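You operate a simulated robot arm through the tools that you are given. There is no shell and no other tool.

You are at the controls of a simulated robot arm. One attempt, no reset.

TASK
Measure the red cover's coat in the stand and sort it.
Fine: metal switch at ALU; GOOD tray if it reads 60 to 110, else REWORK; slide back at LOAD.

The check looks at the end state, three seconds after you hand in, the way a careful person would. Anything else that was tipped, shoved, dropped, spilled or broken makes it a failure. A push-on lid holds only when it is set on centred and level and pressed home; a screw cap is set on level and turned clockwise until tight.

THE ROBOT
A 6-joint arm with a two-finger parallel gripper, fixed in place. Base frame: the origin is on the floor under the middle of its stand, x ahead of it, y to its left, z up; the work surface is at about z = 0.8. Units: m, degrees, N and s.
It reaches about 1.313 m from its shoulder. Its first joint turns from -166.0 to 166.0 degrees. Payload 3.43 kg.
The TCP is the grasp point between the finger pads, 0.034 m short of the fingertips. In the tool frame z runs along the fingers and y along their closing line. Largest opening 0.128 m; finger width 0.024, thickness 0.012; the body of the gripper, 0.048 by 0.13 m, starts 0.096 m behind the TCP.
Orientation is that of the tool frame in the base frame, as a unit quaternion [w, x, y, z]. With the fingers straight down and closing along the base's y, the tool's x points along the base's -x, its y along +y and its z along -z.

THE INTERFACE
- The arm moves only by the tool arm_command. Its argument "steps" is one flat list of numbers, 7 for each row, row after row: the shift along the base's x, y, z in mm, then the turn, a rotation vector about the base's x, y, z in degrees, then the finger opening in mm, from 0 to 128. In form: [tx, ty, tz, wx, wy, wz, grip, tx, ty, tz, wx, wy, wz, grip, ...]. A call has 1 to 20 rows; each row shifts and turns the commanded pose from where the row before left it. Each row takes 0.2 s and may step no farther than 0.05 m and 8.6 degrees from the row before; otherwise, or with a gripper value out of range, the whole call is refused. Where a pose cannot be reached the arm comes as near as it can. A force on the tool above 50 N (or 10 N above the force at the start of the call, whichever is more), or a blocked arm, ends the call early, and 0.2 s more pass. Each finger travels about 0.153 m/s and halts on what it meets, pressing with about 27 N; the grip force reading is that of the motor and also rises with nothing between the fingers. The clock runs only during rows and for 0.2 s after the last one: add rows that do not move to give the fingers time. It gives the time, the measured TCP pose, the force on the tool (base axes), the opening and the grip force at its end, in the units of the frame above (readings bear some noise), with the torque about the TCP (base axes, N m) and any sound that the robot's microphone picked up.
- Cameras (640 x 400 px; columns grow to the right, rows downward): "scene" is fixed at [0.3991, 0.5021, 1.3906]; the picture's right is [-0.81, -0.59, 0.00], its down [-0.39, 0.53, -0.75] and it looks along [0.44, -0.61, -0.66] (base axes); focal length 292 px, centre (320, 200). "wrist" rides on the gripper at [0.076, -0.011, -0.16] in the tool frame; the picture's right is [0.15, 0.99, 0.00], its down [-0.88, 0.13, -0.46] and it looks along [-0.45, 0.07, 0.89] (tool axes); focal length 234 px, centre (320, 200). There is no depth. A picture from a camera that has moved, and an enlarged one, comes with that camera's place and axes in the base frame and with its lens.
- camera(camera): a new picture of that camera. It takes no simulated time.
- inspect(camera, box): a new picture of the part [left, top, right, bottom] of that camera's present view, enlarged. It takes no simulated time.
- close_job(): hands the job in; it is judged then, once.

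Nothing tells you positions but the pictures and the camera data. Unless the task says otherwise, let go and move clear before handing in.

The tools are called after ">>>" as name(argument=value, ...) on one line, values as JSON. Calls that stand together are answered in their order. arm_command: Moves the arm, as the interface text tells. Its arguments: {"type":"object","properties":{"steps":{"type":"array","items":{"type":"number"}}},"required":["steps"]} The other tools are called the same way: camera (camera) takes a picture; inspect (camera, box) takes an enlarged picture of a part of a camera's view; close_job () hands the job in.

At the start:

```text
time: 0.0
eef_pos: [0.6388, 0.2402, 1.1544]
orientation: [0.002, 0.0, 1.0, 0.0]
force: [-0.7, -0.4, 1.1]
moment: [0.02, 0.01, 0.0]
width: 0.128
grasp_force: 0.0
```

scene: 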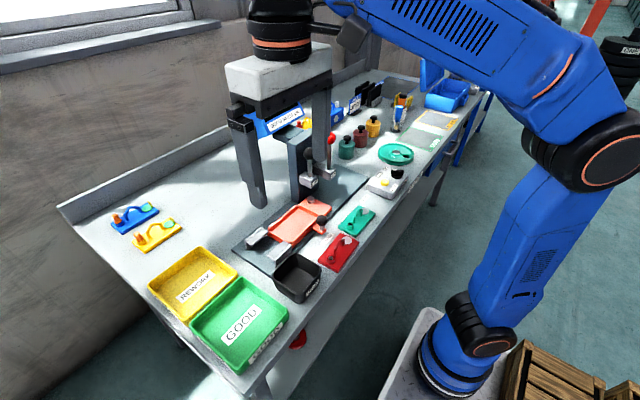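
wrist: 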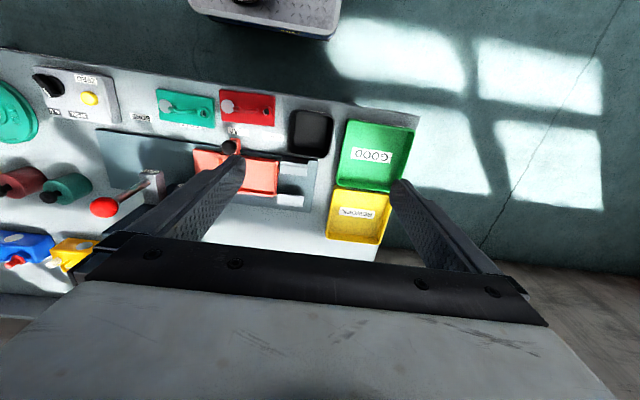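

I see a bench with a measuring stand, trays GOOD and REWORK, several covers, and a small switch box. I'll take enlarged pictures first to understand the objects.

>>> inspect(camera="scene", box=[220, 170, 380, 310])

>>> inspect(camera="scene", box=[320, 70, 480, 210])

>>> inspect(camera="wrist", box=[0, 50, 200, 280])

>>> inspect(camera="wrist", box=[140, 70, 340, 220])

>>> inspect(camera="scene", box=[230, 90, 350, 200])

```text
2.86 times, centred on (300, 240) of scene
camera zoom: at [0.3991, 0.5021, 1.3906], right [-0.81, -0.59, 0.0], down [-0.39, 0.53, -0.75], along [0.44, -0.61, -0.66], focal length 833 px, centre (377, 86)
```

zoom: 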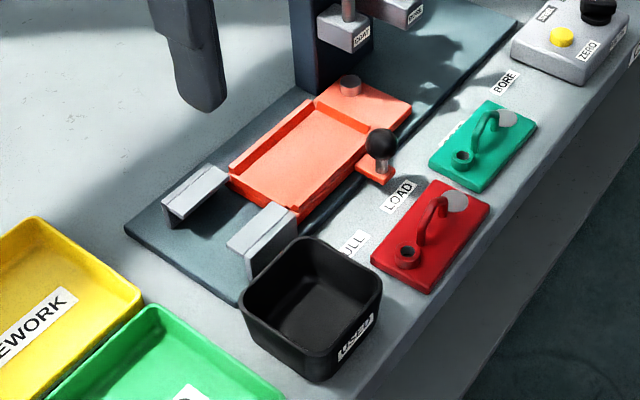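

```text
2.86 times, centred on (400, 140) of scene
camera zoom: at [0.3991, 0.5021, 1.3906], right [-0.81, -0.59, 0.0], down [-0.39, 0.53, -0.75], along [0.44, -0.61, -0.66], focal length 833 px, centre (91, 371)
```

zoom: 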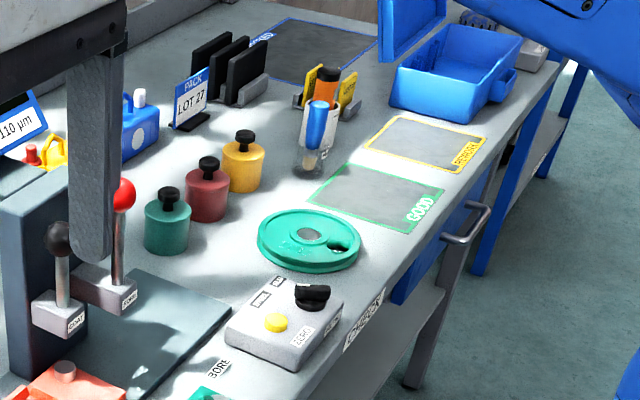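

```text
1.74 times, centred on (100, 165) of wrist
camera zoom: at [0.5639, 0.2301, 1.3137], right [-0.15, 0.99, 0.0], down [0.88, 0.13, 0.46], along [0.45, 0.07, -0.89], focal length 407 px, centre (703, 261)
```

zoom: 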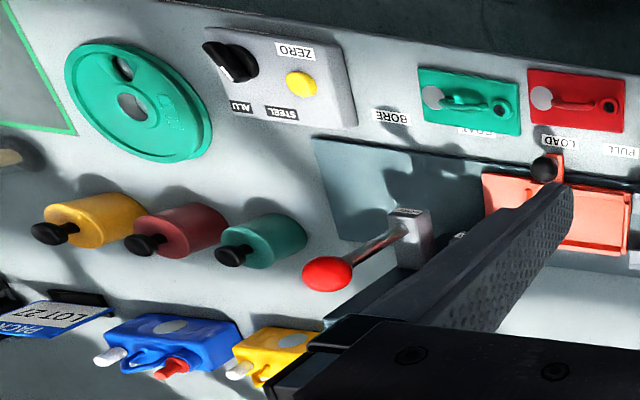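

```text
2.67 times, centred on (240, 145) of wrist
camera zoom: at [0.5639, 0.2301, 1.3137], right [-0.15, 0.99, 0.0], down [0.88, 0.13, 0.46], along [0.45, 0.07, -0.89], focal length 624 px, centre (533, 347)
```

zoom: 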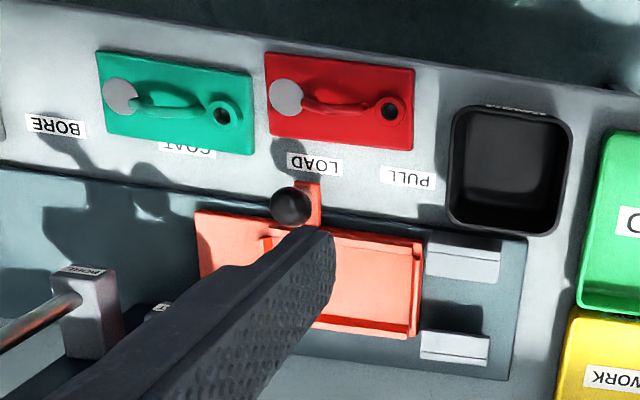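

```text
3.64 times, centred on (290, 145) of scene
camera zoom: at [0.3991, 0.5021, 1.3906], right [-0.81, -0.59, 0.0], down [-0.39, 0.53, -0.75], along [0.44, -0.61, -0.66], focal length 1061 px, centre (429, 400)
```

zoom: 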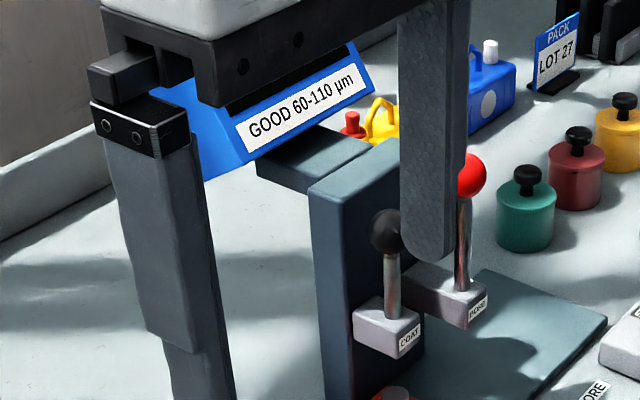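

The arm hides part of the stand, so I'll lift it and back it towards the robot, tilting the wrist camera to see the stand's front and the switch box.

>>> arm_command(steps=[-20, 0, 30, 0, 0, 0, 128, -30, -30, 10, 0, -5, 0, 128, -30, -30, 0, 0, -5, 0, 128, -30, -30, 0, 0, -5, 0, 128, -30, -30, 0, 0, -5, 0, 128, -30, -30, 0, 0, -5, 0, 128, -20, -20, 0, 0, -5, 0, 128])

>>> camera(camera="wrist")

>>> camera(camera="scene")

```text
time: 1.6
eef_pos: [0.4476, 0.0706, 1.1823]
orientation: [0.261, 0.001, 0.965, 0.0]
force: [0.2, 1.1, -0.4]
moment: [-0.03, 0.0, -0.03]
width: 0.128
grasp_force: 0.1
out of reach, approached as far as the arm can: row 1
```

```text
taken
camera wrist: at [0.3038, 0.0605, 1.2819], right [-0.13, 0.99, -0.07], down [0.53, 0.13, 0.84], along [0.84, 0.07, -0.54], focal length 234 px, centre (320, 200)
```

wrist: 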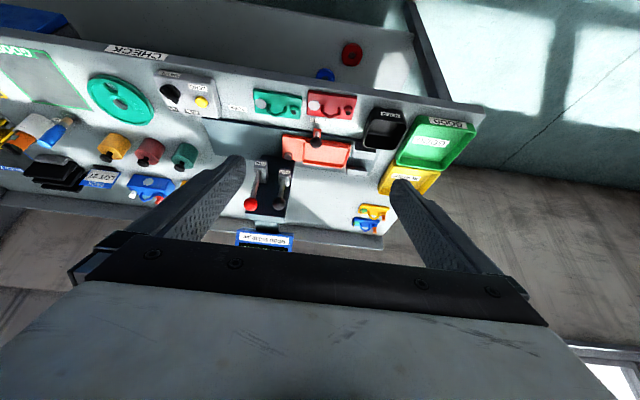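

```text
taken
```

scene: 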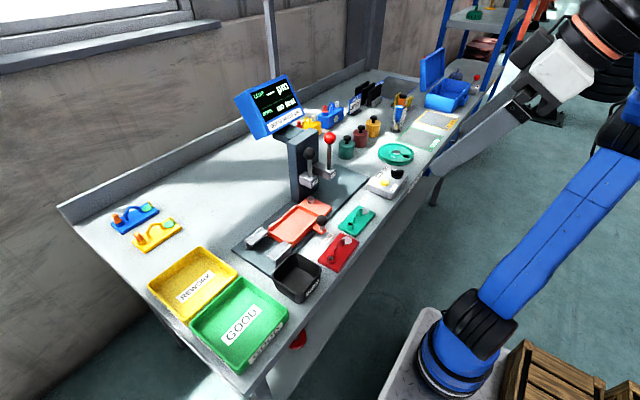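

Now the stand, its screen and levers are clear in the scene view. I'll enlarge the screen, box, carriage and cover.

>>> inspect(camera="scene", box=[225, 65, 325, 145])

>>> inspect(camera="scene", box=[350, 135, 430, 205])

>>> inspect(camera="scene", box=[230, 180, 380, 310])

>>> inspect(camera="scene", box=[270, 120, 370, 220])

>>> inspect(camera="wrist", box=[140, 60, 240, 140])

>>> inspect(camera="wrist", box=[230, 80, 400, 210])

```text
5.00 times, centred on (275, 105) of scene
camera zoom: at [0.3991, 0.5021, 1.3906], right [-0.81, -0.59, 0.0], down [-0.39, 0.53, -0.75], along [0.44, -0.61, -0.66], focal length 1458 px, centre (545, 675)
```

zoom: 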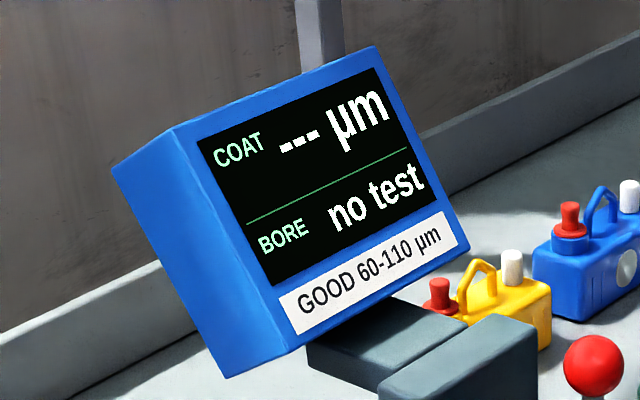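

```text
5.71 times, centred on (390, 170) of scene
camera zoom: at [0.3991, 0.5021, 1.3906], right [-0.81, -0.59, 0.0], down [-0.39, 0.53, -0.75], along [0.44, -0.61, -0.66], focal length 1667 px, centre (-80, 371)
```

zoom: 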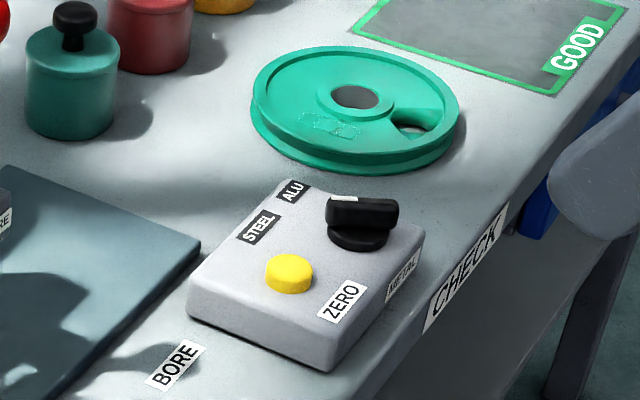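

```text
3.08 times, centred on (305, 245) of scene
camera zoom: at [0.3991, 0.5021, 1.3906], right [-0.81, -0.59, 0.0], down [-0.39, 0.53, -0.75], along [0.44, -0.61, -0.66], focal length 898 px, centre (366, 62)
```

zoom: 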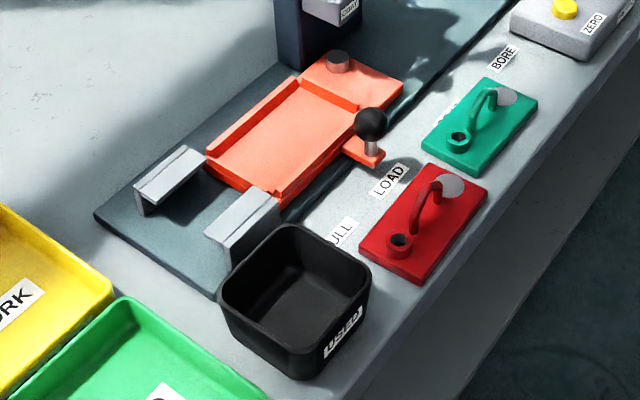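

```text
4.00 times, centred on (320, 170) of scene
camera zoom: at [0.3991, 0.5021, 1.3906], right [-0.81, -0.59, 0.0], down [-0.39, 0.53, -0.75], along [0.44, -0.61, -0.66], focal length 1167 px, centre (320, 320)
```

zoom: 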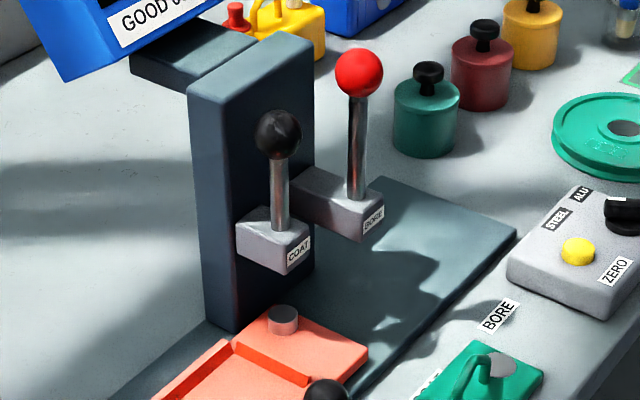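

```text
5.00 times, centred on (190, 100) of wrist
camera zoom: at [0.3038, 0.0605, 1.2819], right [-0.13, 0.99, -0.07], down [0.53, 0.13, 0.84], along [0.84, 0.07, -0.54], focal length 1171 px, centre (970, 700)
```

zoom: 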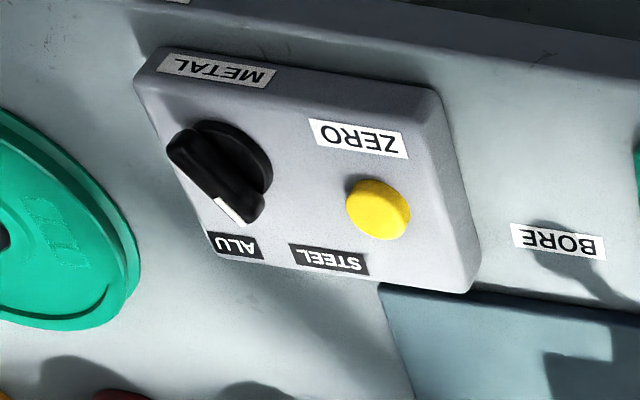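

```text
3.08 times, centred on (315, 145) of wrist
camera zoom: at [0.3038, 0.0605, 1.2819], right [-0.13, 0.99, -0.07], down [0.53, 0.13, 0.84], along [0.84, 0.07, -0.54], focal length 720 px, centre (335, 369)
```

zoom: 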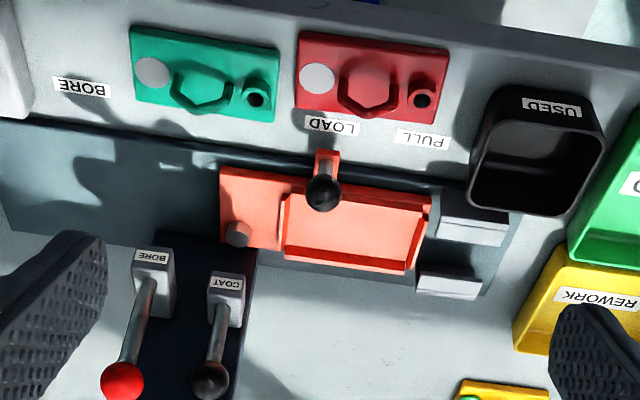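

The switch's pointer is ambiguous (ALU or STEEL), so I'm bringing the wrist camera close over the switch box, near (0.65, -0.20), to read it.

>>> arm_command(steps=[15, -34, -15, 0, 3.75, 0, 128, 15, -34, -15, 0, 3.75, 0, 128, 15, -34, -15, 0, 3.75, 0, 128, 15, -34, -15, 0, 3.75, 0, 128, 15, -34, -15, 0, 3.75, 0, 128, 15, -34, -15, 0, 3.75, 0, 128, 15, -34, -15, 0, 3.75, 0, 128, 15, -34, -15, 0, 3.75, 0, 128])

>>> camera(camera="wrist")

>>> inspect(camera="wrist", box=[240, 100, 440, 240])

```text
time: 3.4
eef_pos: [0.5671, -0.2014, 1.0622]
orientation: [0.001, 0.002, 1.0, 0.0]
force: [-0.8, 0.5, 0.5]
moment: [-0.04, -0.1, 0.0]
width: 0.1283
grasp_force: 0.2
```

```text
taken
camera wrist: at [0.4921, -0.2116, 1.221], right [-0.15, 0.99, 0.0], down [0.88, 0.13, 0.46], along [0.45, 0.07, -0.89], focal length 234 px, centre (320, 200)
```

wrist: 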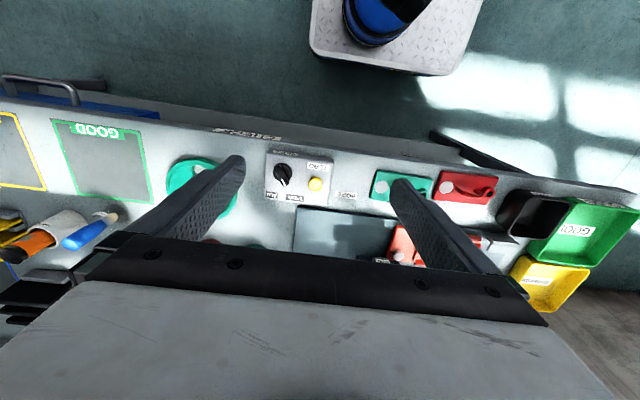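

```text
2.86 times, centred on (340, 170) of wrist
camera zoom: at [0.4921, -0.2116, 1.221], right [-0.15, 0.99, 0.0], down [0.88, 0.13, 0.46], along [0.45, 0.07, -0.89], focal length 669 px, centre (263, 286)
```

zoom: 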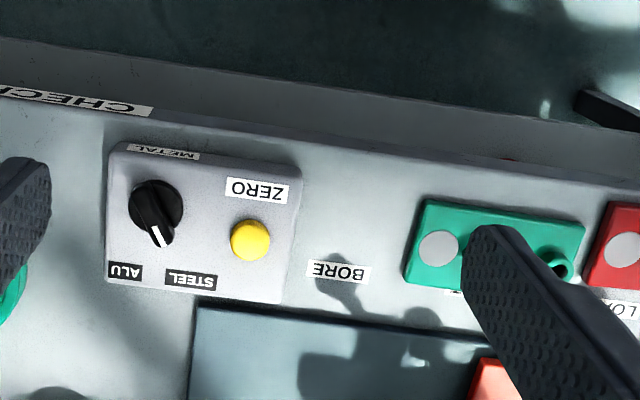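

>>> inspect(camera="wrist", box=[265, 145, 345, 215])

>>> inspect(camera="scene", box=[365, 155, 415, 200])

```text
5.71 times, centred on (305, 180) of wrist
camera zoom: at [0.4921, -0.2116, 1.221], right [-0.15, 0.99, 0.0], down [0.88, 0.13, 0.46], along [0.45, 0.07, -0.89], focal length 1338 px, centre (406, 314)
```

zoom: 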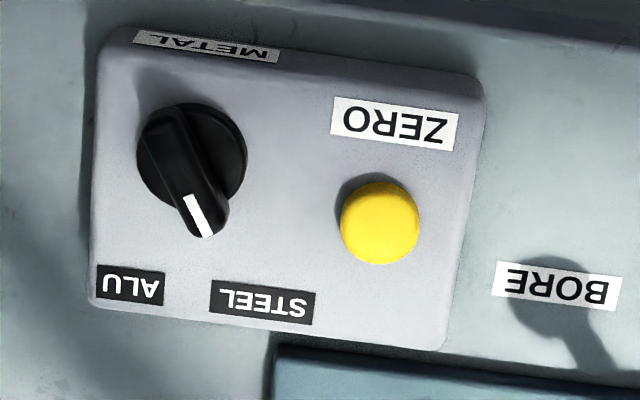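

```text
8.89 times, centred on (390, 178) of scene
camera zoom: at [0.3991, 0.5021, 1.3906], right [-0.81, -0.59, 0.0], down [-0.39, 0.53, -0.75], along [0.44, -0.61, -0.66], focal length 2593 px, centre (-302, 400)
```

zoom: 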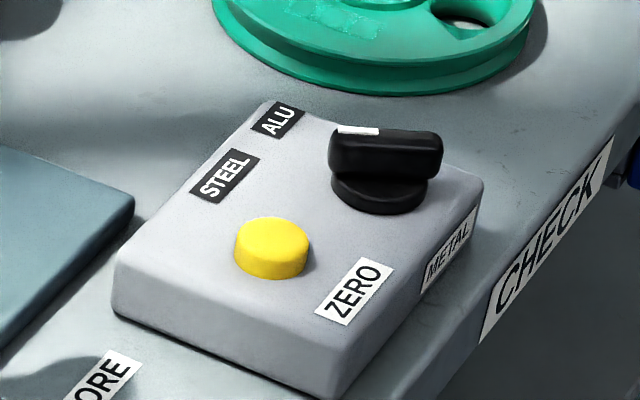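

The pointer is on STEEL, so the switch must go to ALU (about 55-60° clockwise seen from above). I'll come closer over the knob at about (0.645, -0.255) for accurate localisation.

>>> arm_command(steps=[11, -15, -37, 0, 0, 0, 128, 11, -15, -37, 0, 0, 0, 128, 11, -18, -37, 0, 0, 0, 128, 0, 0, 0, 0, 0, 0, 128])

>>> camera(camera="wrist")

>>> inspect(camera="wrist", box=[240, 80, 400, 180])

```text
time: 4.4
eef_pos: [0.6009, -0.2487, 0.9506]
orientation: [0.001, 0.001, 1.0, 0.0]
force: [-0.3, -0.4, 0.1]
moment: [0.02, 0.0, 0.02]
width: 0.128
grasp_force: 0.1
```

```text
taken
camera wrist: at [0.5255, -0.2602, 1.1098], right [-0.15, 0.99, 0.0], down [0.88, 0.13, 0.46], along [0.45, 0.07, -0.89], focal length 234 px, centre (320, 200)
```

wrist: 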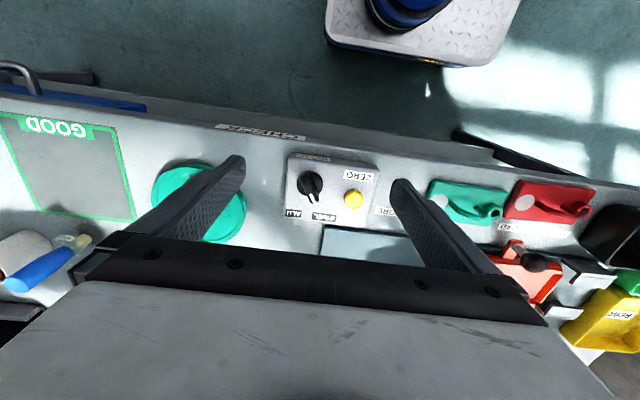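

```text
4.00 times, centred on (320, 130) of wrist
camera zoom: at [0.5255, -0.2602, 1.1098], right [-0.15, 0.99, 0.0], down [0.88, 0.13, 0.46], along [0.45, 0.07, -0.89], focal length 937 px, centre (320, 480)
```

zoom: 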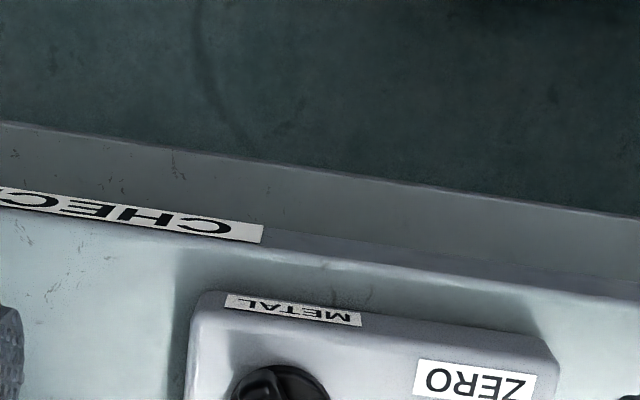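

>>> inspect(camera="wrist", box=[270, 145, 390, 225])

```text
5.00 times, centred on (330, 185) of wrist
camera zoom: at [0.5255, -0.2602, 1.1098], right [-0.15, 0.99, 0.0], down [0.88, 0.13, 0.46], along [0.45, 0.07, -0.89], focal length 1171 px, centre (270, 275)
```

zoom: 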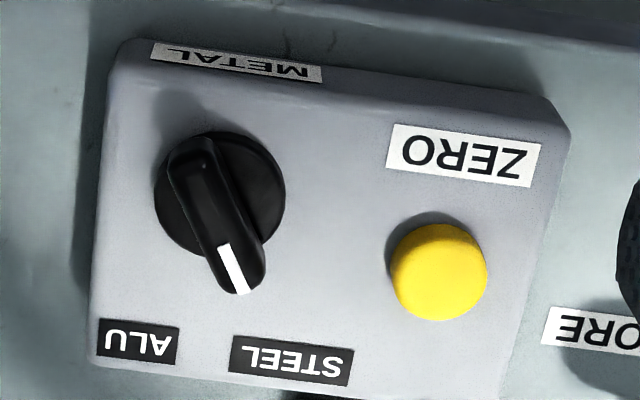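

The knob's axis is about (0.646, -0.2555), ridge top near z = 0.849, pointing ~28° to the +y side (STEEL). I'll align the fingers across the ridge above it and check before gripping.

>>> arm_command(steps=[12, -2, 0, 0, 0, 7, 80, 11, -2, 0, 0, 0, 7, 60, 11, -2, 0, 0, 0, 7, 44, 11, -1, -20, 0, 0, 7, 44, 0, 0, -20, 0, 0, 0, 44, 0, 0, 0, 0, 0, 0, 44])

>>> camera(camera="wrist")

>>> inspect(camera="wrist", box=[250, 130, 390, 230])

>>> inspect(camera="scene", box=[350, 120, 450, 200])

```text
time: 5.8
eef_pos: [0.6459, -0.2577, 0.911]
orientation: [0.002, -0.242, 0.97, 0.0]
force: [0.4, -0.2, 0.3]
moment: [-0.01, 0.04, -0.04]
width: 0.0441
grasp_force: 0.0
```

```text
taken
camera wrist: at [0.5846, -0.3019, 1.0704], right [-0.59, 0.8, 0.0], down [0.72, 0.53, 0.46], along [0.37, 0.27, -0.89], focal length 234 px, centre (320, 200)
```

wrist: 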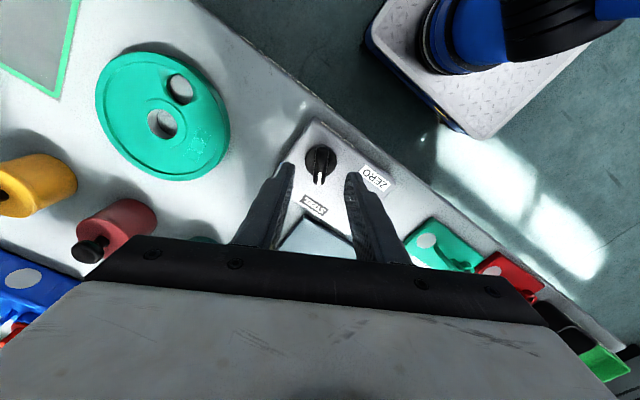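

```text
4.00 times, centred on (320, 180) of wrist
camera zoom: at [0.5846, -0.3019, 1.0704], right [-0.59, 0.8, 0.0], down [0.72, 0.53, 0.46], along [0.37, 0.27, -0.89], focal length 937 px, centre (320, 280)
```

zoom: 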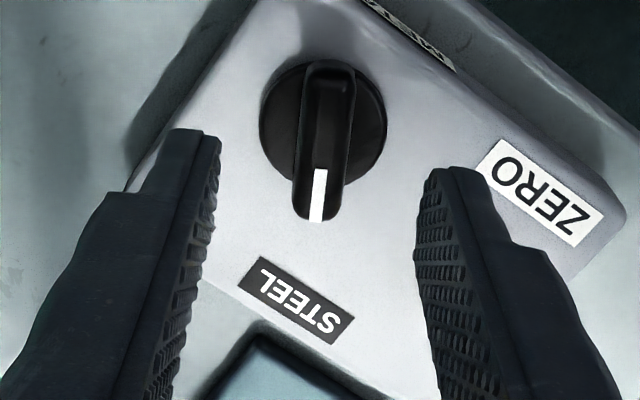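

```text
5.00 times, centred on (400, 160) of scene
camera zoom: at [0.3991, 0.5021, 1.3906], right [-0.81, -0.59, 0.0], down [-0.39, 0.53, -0.75], along [0.44, -0.61, -0.66], focal length 1458 px, centre (-80, 400)
```

zoom: 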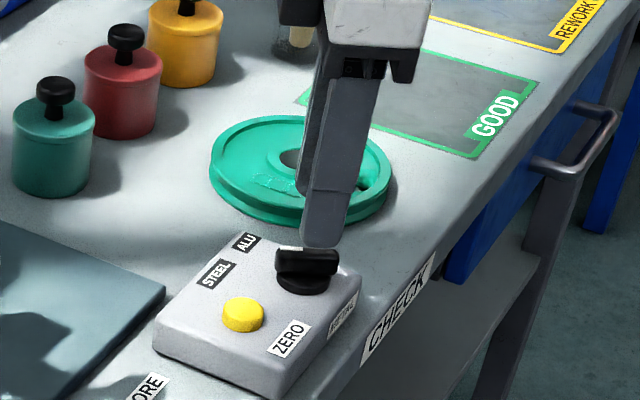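

The fingers straddle the ridge well (within ~1 mm). I'll lower to TCP z ≈ 0.870, close on the ridge, and turn clockwise (negative about z).

>>> arm_command(steps=[0.5, 1, -21, 0, 0, 0, 44, 0, 0, -20, 0, 0, 0, 44, 0, 0, 0, 0, 0, 0, 20, 0, 0, 0, 0, 0, 0, 0, 0, 0, 0, 0, 0, 0, 0])

>>> inspect(camera="wrist", box=[250, 130, 390, 230])

```text
time: 7.0
eef_pos: [0.6468, -0.2555, 0.8718]
orientation: [0.002, -0.241, 0.97, -0.001]
force: [1.9, -1.7, 17.6]
moment: [0.05, 0.04, 0.01]
width: 0.0129
grasp_force: 44.8
```

```text
4.00 times, centred on (320, 180) of wrist
camera zoom: at [0.5849, -0.3005, 1.0301], right [-0.59, 0.81, 0.0], down [0.71, 0.53, 0.46], along [0.37, 0.27, -0.89], focal length 937 px, centre (320, 280)
```

zoom: 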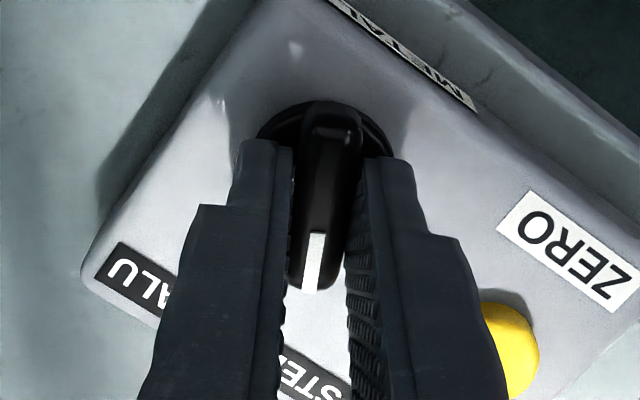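

>>> arm_command(steps=[0, 0, 2.5, 0, 0, 0, 0, 0, 0, 0, 0, 0, -7, 0, 0, 0, 0, 0, 0, -7, 0, 0, 0, 0, 0, 0, -7, 0, 0, 0, 0, 0, 0, -7, 0])

>>> inspect(camera="wrist", box=[250, 130, 390, 230])

```text
time: 8.2
eef_pos: [0.6467, -0.2559, 0.8713]
orientation: [0.0, 0.002, 1.0, 0.0]
force: [-6.8, -2.3, -36.9]
moment: [-0.12, 0.31, 0.02]
width: 0.0126
grasp_force: 45.5
```

```text
4.00 times, centred on (320, 180) of wrist
camera zoom: at [0.5718, -0.2668, 1.0309], right [-0.14, 0.99, 0.0], down [0.88, 0.13, 0.46], along [0.45, 0.07, -0.89], focal length 937 px, centre (320, 280)
```

zoom: 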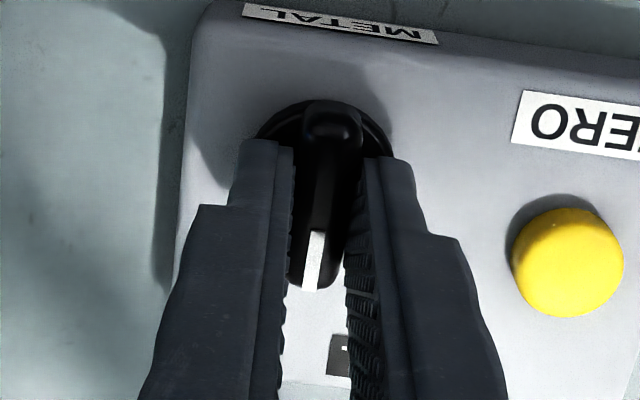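

>>> arm_command(steps=[0, 0, -1.7, 0, 0, 0, 0, 0, 0, 0, 0, 0, -7, 0, 0, 0, 0, 0, 0, -7, 0, 0, 0, 0, 0, 0, -7, 0])

>>> inspect(camera="wrist", box=[250, 130, 390, 230])

```text
time: 9.2
eef_pos: [0.6469, -0.2571, 0.8713]
orientation: [0.002, 0.184, 0.983, 0.0]
force: [-11.9, -10.6, -6.6]
moment: [-0.24, 0.42, -0.04]
width: 0.0129
grasp_force: 45.0
```

```text
4.00 times, centred on (320, 180) of wrist
camera zoom: at [0.5723, -0.2389, 1.0308], right [0.22, 0.98, 0.0], down [0.87, -0.2, 0.46], along [0.45, -0.1, -0.89], focal length 937 px, centre (320, 280)
```

zoom: 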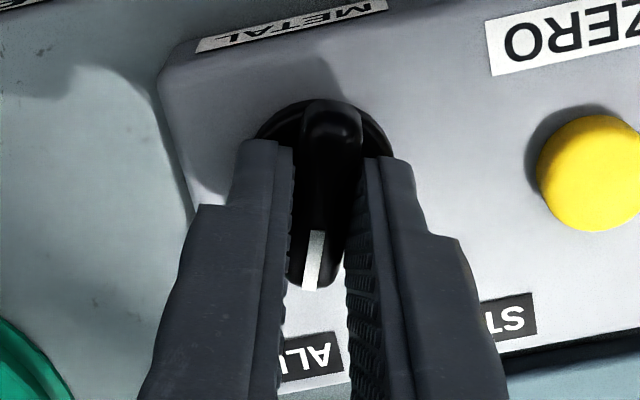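

>>> arm_command(steps=[0, 0, 0, 0, 0, -4, 0, 0, 0, 0, 0, 0, 0, 0])

>>> inspect(camera="wrist", box=[250, 130, 390, 230])

```text
time: 9.8
eef_pos: [0.6465, -0.2557, 0.8723]
orientation: [0.003, 0.218, 0.976, 0.0]
force: [-6.3, -19.1, 5.9]
moment: [-0.03, 1.23, 0.01]
width: 0.0128
grasp_force: 44.5
```

```text
4.00 times, centred on (320, 180) of wrist
camera zoom: at [0.5735, -0.2339, 1.0308], right [0.29, 0.96, 0.0], down [0.85, -0.25, 0.46], along [0.44, -0.13, -0.89], focal length 937 px, centre (320, 280)
```

zoom: 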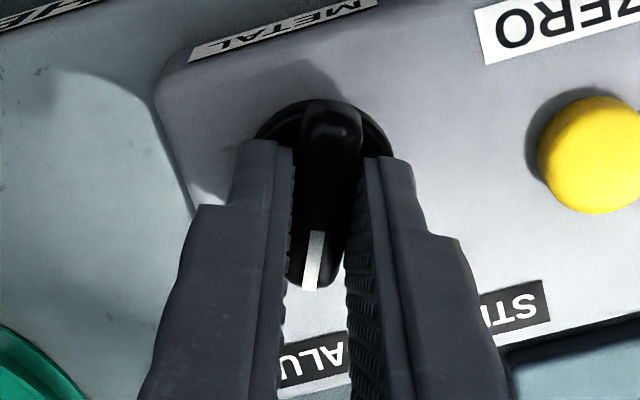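

The pointer now lines up with ALU. I'll open, lift clear, and verify.

>>> arm_command(steps=[0, 0, 0, 0, 0, 0, 30, 0, 0, 0, 0, 0, 0, 44, 0, 0, 30, 0, 0, 0, 44, 0, 0, 40, 0, 0, 0, 44])

>>> inspect(camera="wrist", box=[250, 100, 390, 200])

>>> inspect(camera="scene", box=[350, 130, 450, 210])

>>> inspect(camera="scene", box=[225, 65, 325, 145])

```text
time: 10.8
eef_pos: [0.646, -0.2559, 0.9413]
orientation: [0.001, 0.217, 0.976, -0.001]
force: [-0.8, -0.1, 0.2]
moment: [0.0, 0.01, 0.0]
width: 0.0441
grasp_force: 0.1
```

```text
4.00 times, centred on (320, 150) of wrist
camera zoom: at [0.5732, -0.2334, 1.101], right [0.29, 0.96, 0.0], down [0.85, -0.25, 0.46], along [0.44, -0.13, -0.89], focal length 937 px, centre (320, 400)
```

zoom: 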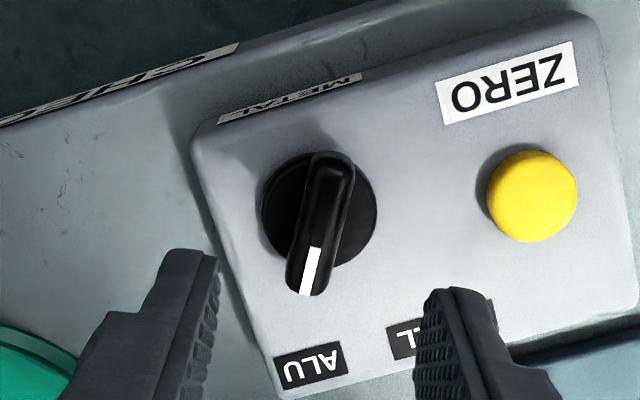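

```text
5.00 times, centred on (400, 170) of scene
camera zoom: at [0.3991, 0.5021, 1.3906], right [-0.81, -0.59, 0.0], down [-0.39, 0.53, -0.75], along [0.44, -0.61, -0.66], focal length 1458 px, centre (-80, 350)
```

zoom: 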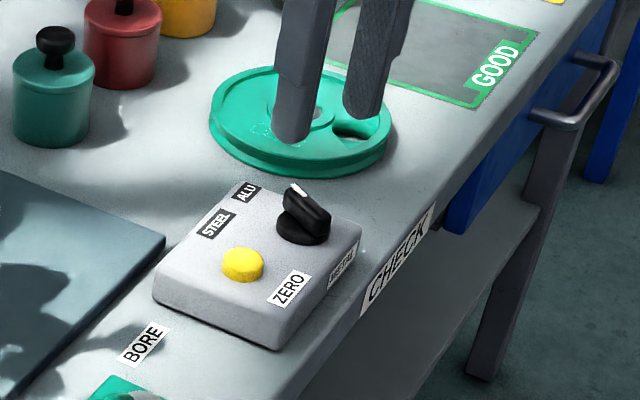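

```text
5.00 times, centred on (275, 105) of scene
camera zoom: at [0.3991, 0.5021, 1.3906], right [-0.81, -0.59, 0.0], down [-0.39, 0.53, -0.75], along [0.44, -0.61, -0.66], focal length 1458 px, centre (545, 675)
```

zoom: 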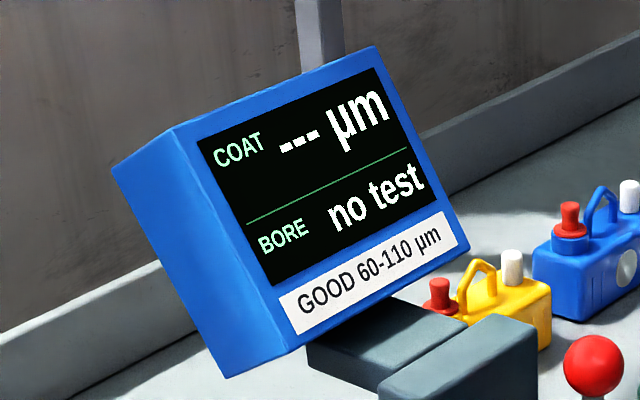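

The switch is on ALU. Next I want a front view of the stand (levers, probes, carriage pin), so I move the wrist camera to the front and tilt it.

>>> arm_command(steps=[-15, 10, 30, 0, 0, 6.25, 60, -15, 20, 25, 0, 0, 6.25, 60, -15, 30, 20, 0, 0, 6.25, 60, -15, 35, 15, 0, 0, 6.25, 60, -10, 35, 10, 0, -7.5, 0, 60, -10, 35, 5, 0, -7.5, 0, 60, -8, 35, 5, 0, -7.5, 0, 60, -8, 35, 0, 0, -7.5, 0, 60, 0, 35, 0, 0, -7.5, 0, 60, 0, 20, 0, 0, -7.5, 0, 60, 0, 0, 0, 0, 0, 0, 60])

>>> camera(camera="wrist")

>>> camera(camera="scene")

```text
time: 13.2
eef_pos: [0.5509, 0.0344, 1.0518]
orientation: [0.386, 0.0, 0.923, 0.001]
force: [0.5, -0.1, -0.1]
moment: [-0.02, -0.01, -0.04]
width: 0.0602
grasp_force: 0.1
```

```text
taken
camera wrist: at [0.3854, 0.0243, 1.1098], right [-0.1, 0.99, -0.1], down [0.3, 0.13, 0.95], along [0.95, 0.07, -0.31], focal length 234 px, centre (320, 200)
```

wrist: 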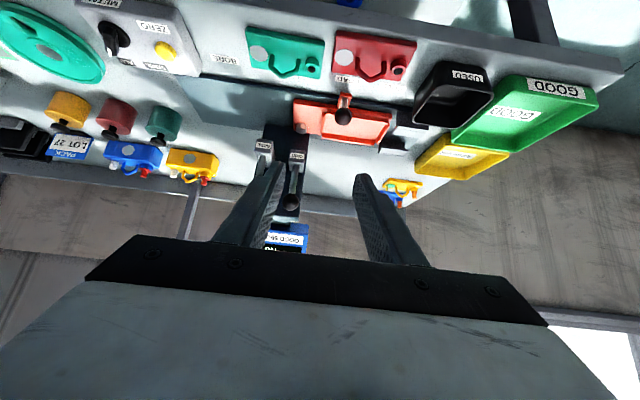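

```text
taken
```

scene: 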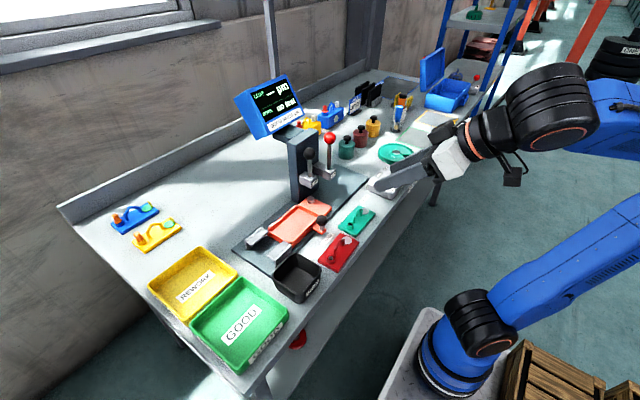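

>>> inspect(camera="wrist", box=[230, 20, 430, 160])

>>> inspect(camera="wrist", box=[230, 110, 350, 250])

```text
2.86 times, centred on (330, 90) of wrist
camera zoom: at [0.3854, 0.0243, 1.1098], right [-0.1, 0.99, -0.1], down [0.3, 0.13, 0.95], along [0.95, 0.07, -0.31], focal length 669 px, centre (291, 514)
```

zoom: 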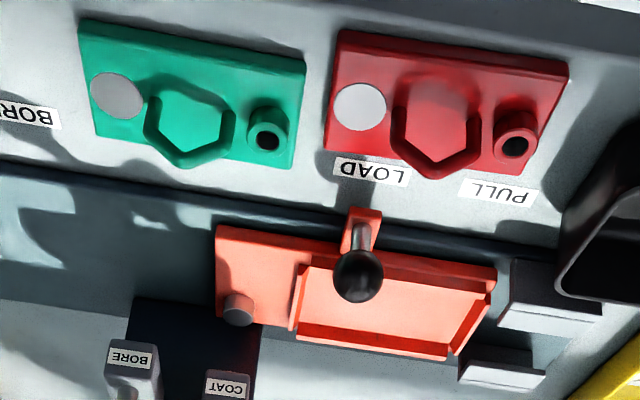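

```text
2.86 times, centred on (290, 180) of wrist
camera zoom: at [0.3854, 0.0243, 1.1098], right [-0.1, 0.99, -0.1], down [0.3, 0.13, 0.95], along [0.95, 0.07, -0.31], focal length 669 px, centre (406, 257)
```

zoom: 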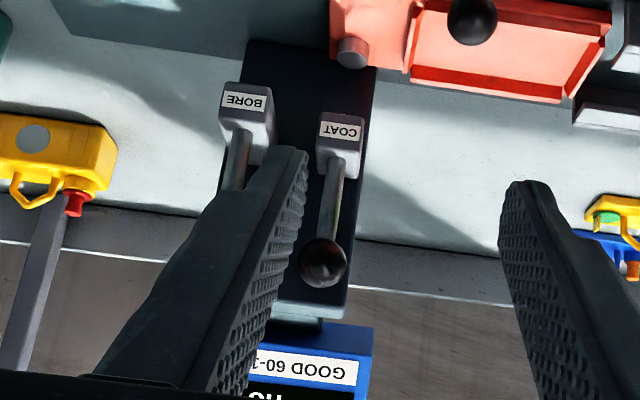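

>>> inspect(camera="scene", box=[280, 125, 350, 215])

>>> inspect(camera="wrist", box=[255, 110, 305, 160])

>>> inspect(camera="wrist", box=[330, 20, 420, 90])

```text
4.44 times, centred on (315, 170) of scene
camera zoom: at [0.3991, 0.5021, 1.3906], right [-0.81, -0.59, 0.0], down [-0.39, 0.53, -0.75], along [0.44, -0.61, -0.66], focal length 1296 px, centre (342, 333)
```

zoom: 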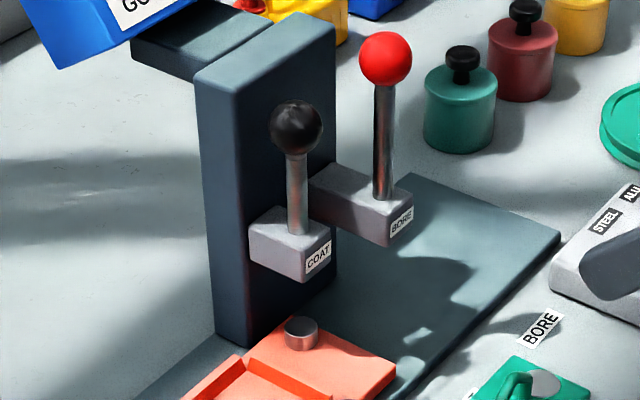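

```text
8.00 times, centred on (280, 135) of wrist
camera zoom: at [0.3854, 0.0243, 1.1098], right [-0.1, 0.99, -0.1], down [0.3, 0.13, 0.95], along [0.95, 0.07, -0.31], focal length 1873 px, centre (640, 720)
```

zoom: 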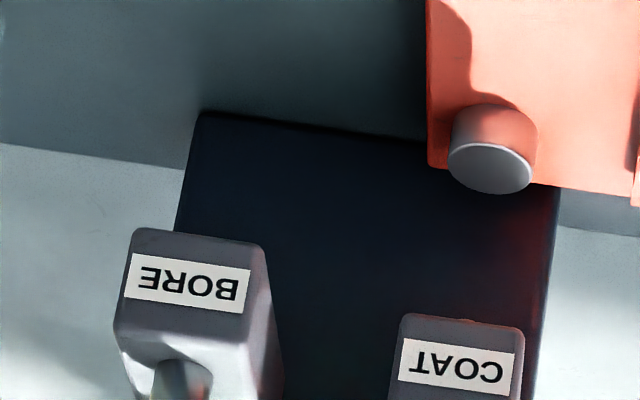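

```text
5.71 times, centred on (375, 55) of wrist
camera zoom: at [0.3854, 0.0243, 1.1098], right [-0.1, 0.99, -0.1], down [0.3, 0.13, 0.95], along [0.95, 0.07, -0.31], focal length 1338 px, centre (6, 1029)
```

zoom: 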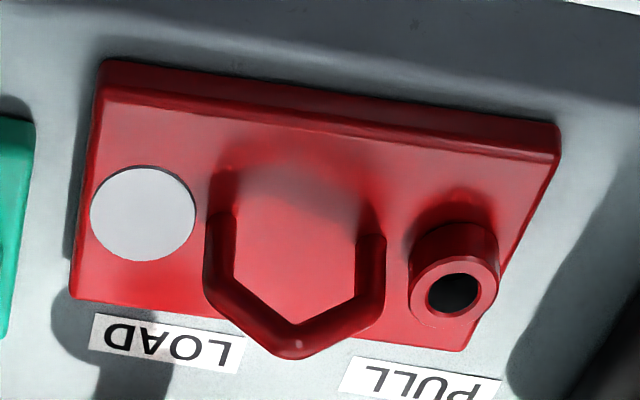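

The pin on the carriage (0.798, 0.000, top z 0.834) sits directly under the COAT head at LOAD, so I can check the zero there first. The COAT ball is at about (0.795, 0.003, 0.988); I'll level the tool and go above it.

>>> arm_command(steps=[22, -5, 12, 0, 7.5, 0, 46, 25, -5, 12, 0, 7.5, 0, 46, 25, -5, 12, 0, 7.5, 0, 46, 25, -5, 12, 0, 7.5, 0, 46, 25, -5, 12, 0, 7.5, 0, 46, 25, -5, 8, 0, 7.5, 0, 46, 25, -1, 0, 0, 0, 0, 46, 0, 0, 0, 0, 0, 0, 46])

>>> camera(camera="wrist")

>>> camera(camera="scene")

```text
time: 15.0
eef_pos: [0.7229, 0.0022, 1.1205]
orientation: [0.001, 0.001, 1.0, -0.001]
force: [0.4, 0.2, -0.7]
moment: [0.01, -0.03, 0.01]
width: 0.0459
grasp_force: 0.1
```

```text
taken
camera wrist: at [0.6484, -0.0078, 1.2788], right [-0.15, 0.99, 0.0], down [0.88, 0.13, 0.46], along [0.45, 0.07, -0.89], focal length 234 px, centre (320, 200)
```

wrist: 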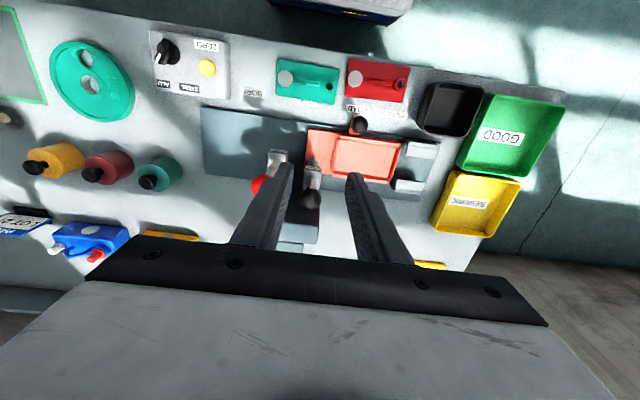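

```text
taken
```

scene: 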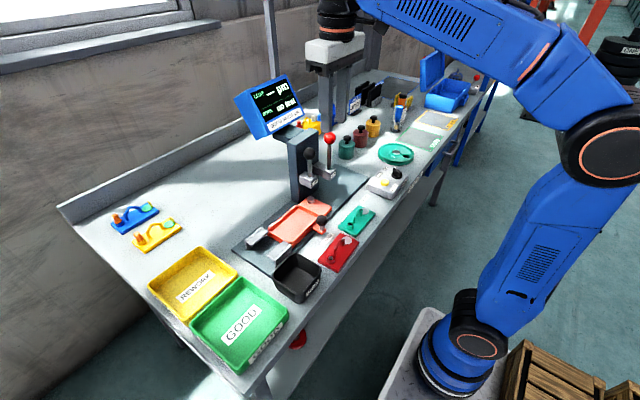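

>>> inspect(camera="wrist", box=[250, 50, 450, 210])

>>> arm_command(steps=[24, 0, -15, 0, 0, 0, 46, 24, 0, -20, 0, 0, 0, 46, 24, 0, -20, 0, 0, 0, 46, 0, 0, 0, 0, 0, 0, 46])

>>> camera(camera="wrist")

>>> inspect(camera="scene", box=[225, 50, 385, 190])

```text
2.50 times, centred on (350, 130) of wrist
camera zoom: at [0.6484, -0.0078, 1.2788], right [-0.15, 0.99, 0.0], down [0.88, 0.13, 0.46], along [0.45, 0.07, -0.89], focal length 585 px, centre (245, 375)
```

zoom: 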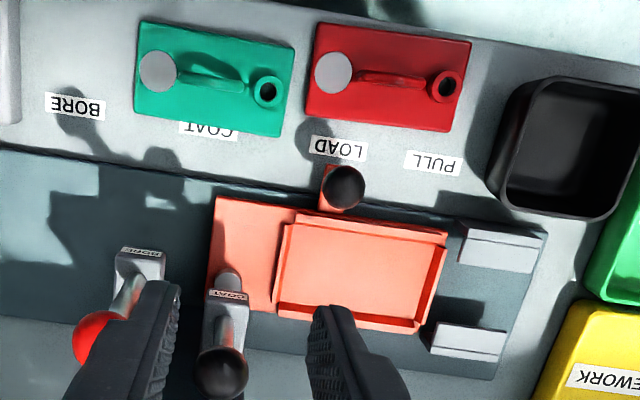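

```text
time: 16.0
eef_pos: [0.796, 0.0033, 1.0642]
orientation: [0.001, 0.0, 1.0, 0.0]
force: [-0.1, -0.4, -0.6]
moment: [-0.01, 0.02, -0.04]
width: 0.0459
grasp_force: 0.0
```

```text
taken
camera wrist: at [0.7204, -0.0072, 1.2235], right [-0.15, 0.99, 0.0], down [0.88, 0.13, 0.46], along [0.45, 0.07, -0.89], focal length 234 px, centre (320, 200)
```

wrist: 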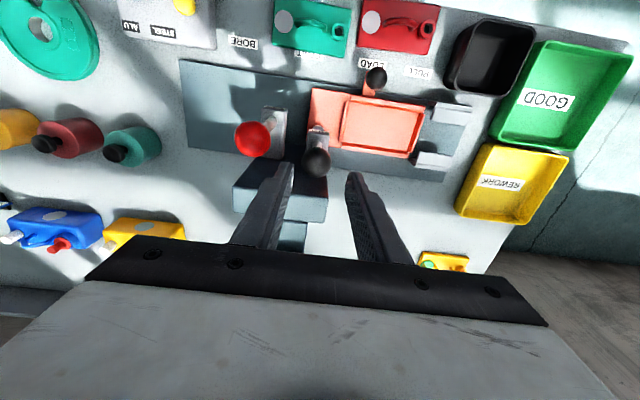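

```text
2.86 times, centred on (305, 120) of scene
camera zoom: at [0.3991, 0.5021, 1.3906], right [-0.81, -0.59, 0.0], down [-0.39, 0.53, -0.75], along [0.44, -0.61, -0.66], focal length 833 px, centre (363, 429)
```

zoom: 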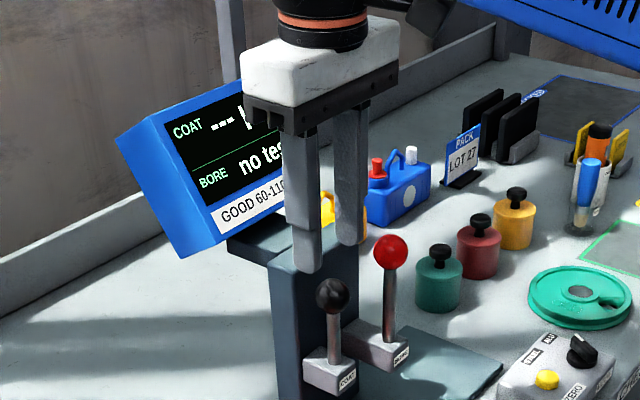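

>>> inspect(camera="wrist", box=[270, 110, 370, 190])

```text
5.00 times, centred on (320, 150) of wrist
camera zoom: at [0.7204, -0.0072, 1.2235], right [-0.15, 0.99, 0.0], down [0.88, 0.13, 0.46], along [0.45, 0.07, -0.89], focal length 1171 px, centre (320, 450)
```

zoom: 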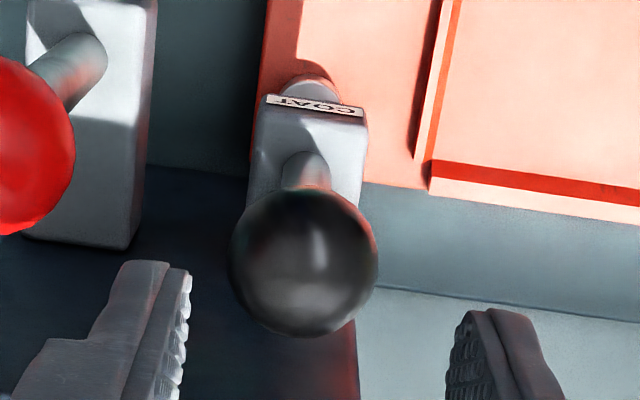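

>>> arm_command(steps=[0, -3, -20, 0, 0, 0, 46, 0, 0, -20, 0, 0, 0, 46, 0, 0, -18, 0, 0, 0, 46, 0, 0, 0, 0, 0, 0, 46])

>>> inspect(camera="wrist", box=[260, 120, 380, 220])

>>> inspect(camera="scene", box=[255, 80, 375, 210])

```text
time: 17.0
eef_pos: [0.7944, 0.0002, 1.006]
orientation: [0.002, 0.001, 1.0, 0.0]
force: [-0.5, 0.5, -0.1]
moment: [-0.01, 0.0, -0.02]
width: 0.0461
grasp_force: 0.1
```

```text
4.00 times, centred on (320, 170) of wrist
camera zoom: at [0.7198, -0.0105, 1.1651], right [-0.15, 0.99, 0.0], down [0.88, 0.13, 0.46], along [0.45, 0.07, -0.89], focal length 937 px, centre (320, 320)
```

zoom: 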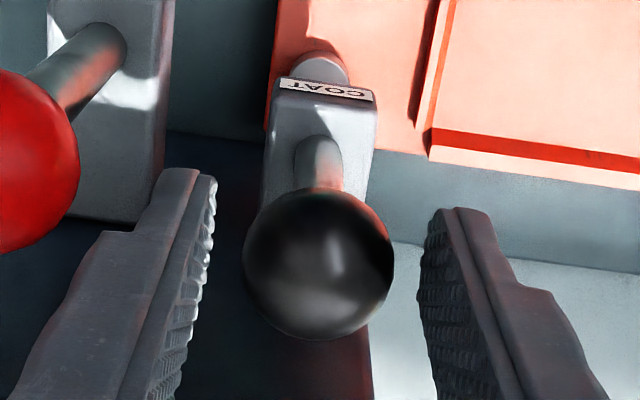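

```text
3.08 times, centred on (315, 145) of scene
camera zoom: at [0.3991, 0.5021, 1.3906], right [-0.81, -0.59, 0.0], down [-0.39, 0.53, -0.75], along [0.44, -0.61, -0.66], focal length 898 px, centre (335, 369)
```

zoom: 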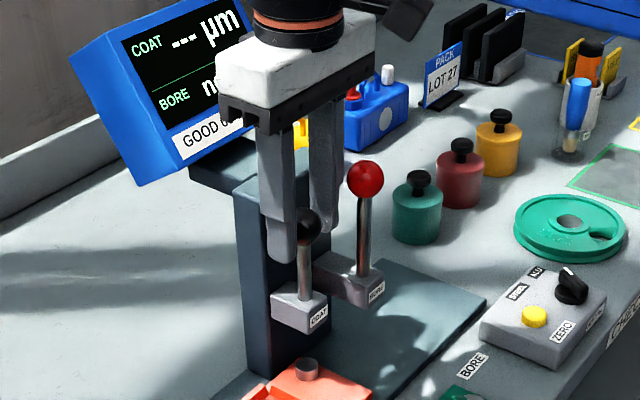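

>>> arm_command(steps=[0, 0, 0, 0, 0, 0, 20, 0, 0, 0, 0, 0, 0, 20, 0, 0, -5, 0, 0, 0, 20, 0, 0, -5, 0, 0, 0, 20])

>>> inspect(camera="scene", box=[255, 80, 375, 210])

```text
time: 18.0
eef_pos: [0.7945, -0.001, 0.9959]
orientation: [0.001, 0.0, 1.0, 0.0]
force: [-2.9, -5.3, 2.5]
moment: [-0.06, 0.49, 0.02]
width: 0.0307
grasp_force: 44.7
```

```text
3.08 times, centred on (315, 145) of scene
camera zoom: at [0.3991, 0.5021, 1.3906], right [-0.81, -0.59, 0.0], down [-0.39, 0.53, -0.75], along [0.44, -0.61, -0.66], focal length 898 px, centre (335, 369)
```

zoom: 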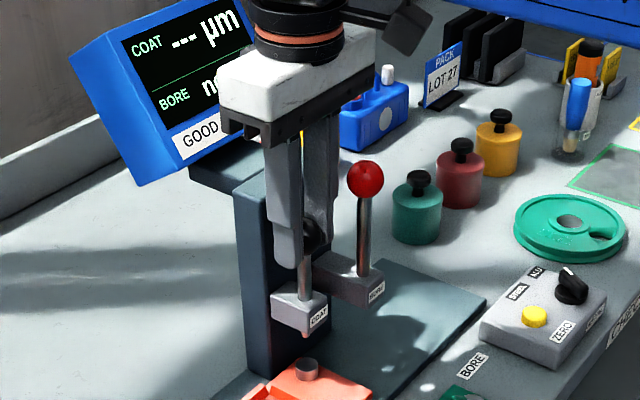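

The plunger slides down with the ball and a probe tip appears under the block. I'll continue downward towards the bare pin, watching force and screen.

>>> arm_command(steps=[0, 0, -6, 0, 0, 0, 20, 0, 0, -6, 0, 0, 0, 20, 0, 0, -6, 0, 0, 0, 20, 0, 0, 0, 0, 0, 0, 20])

>>> inspect(camera="scene", box=[225, 70, 375, 220])

```text
time: 19.0
eef_pos: [0.7942, -0.0001, 0.9772]
orientation: [0.002, 0.001, 1.0, 0.0]
force: [-0.3, -6.5, 3.2]
moment: [-0.09, -0.11, -0.04]
width: 0.0309
grasp_force: 45.0
```

```text
2.67 times, centred on (300, 145) of scene
camera zoom: at [0.3991, 0.5021, 1.3906], right [-0.81, -0.59, 0.0], down [-0.39, 0.53, -0.75], along [0.44, -0.61, -0.66], focal length 778 px, centre (373, 347)
```

zoom: 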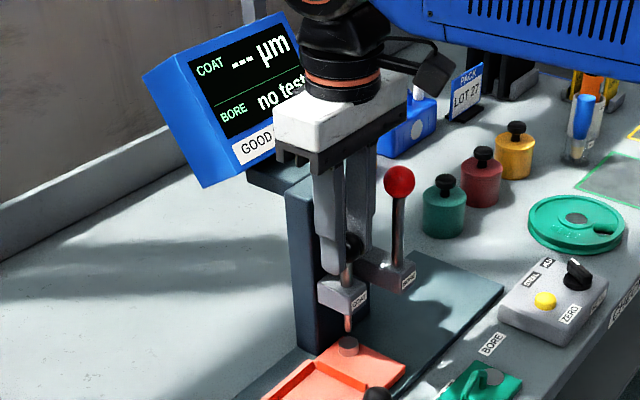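

>>> arm_command(steps=[0, 0, -4, 0, 0, 0, 20, 0, 0, -4, 0, 0, 0, 20, 0, 0, 0, 0, 0, 0, 20])

>>> inspect(camera="scene", box=[225, 70, 375, 220])

```text
time: 19.8
eef_pos: [0.7956, 0.0011, 0.9716]
orientation: [0.002, 0.0, 1.0, 0.0]
force: [2.7, -8.8, 3.4]
moment: [-0.16, 0.05, -0.07]
width: 0.0304
grasp_force: 44.6
```

```text
2.67 times, centred on (300, 145) of scene
camera zoom: at [0.3991, 0.5021, 1.3906], right [-0.81, -0.59, 0.0], down [-0.39, 0.53, -0.75], along [0.44, -0.61, -0.66], focal length 778 px, centre (373, 347)
```

zoom: 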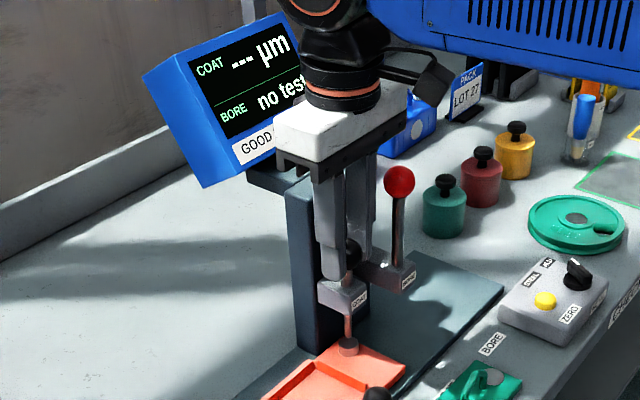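

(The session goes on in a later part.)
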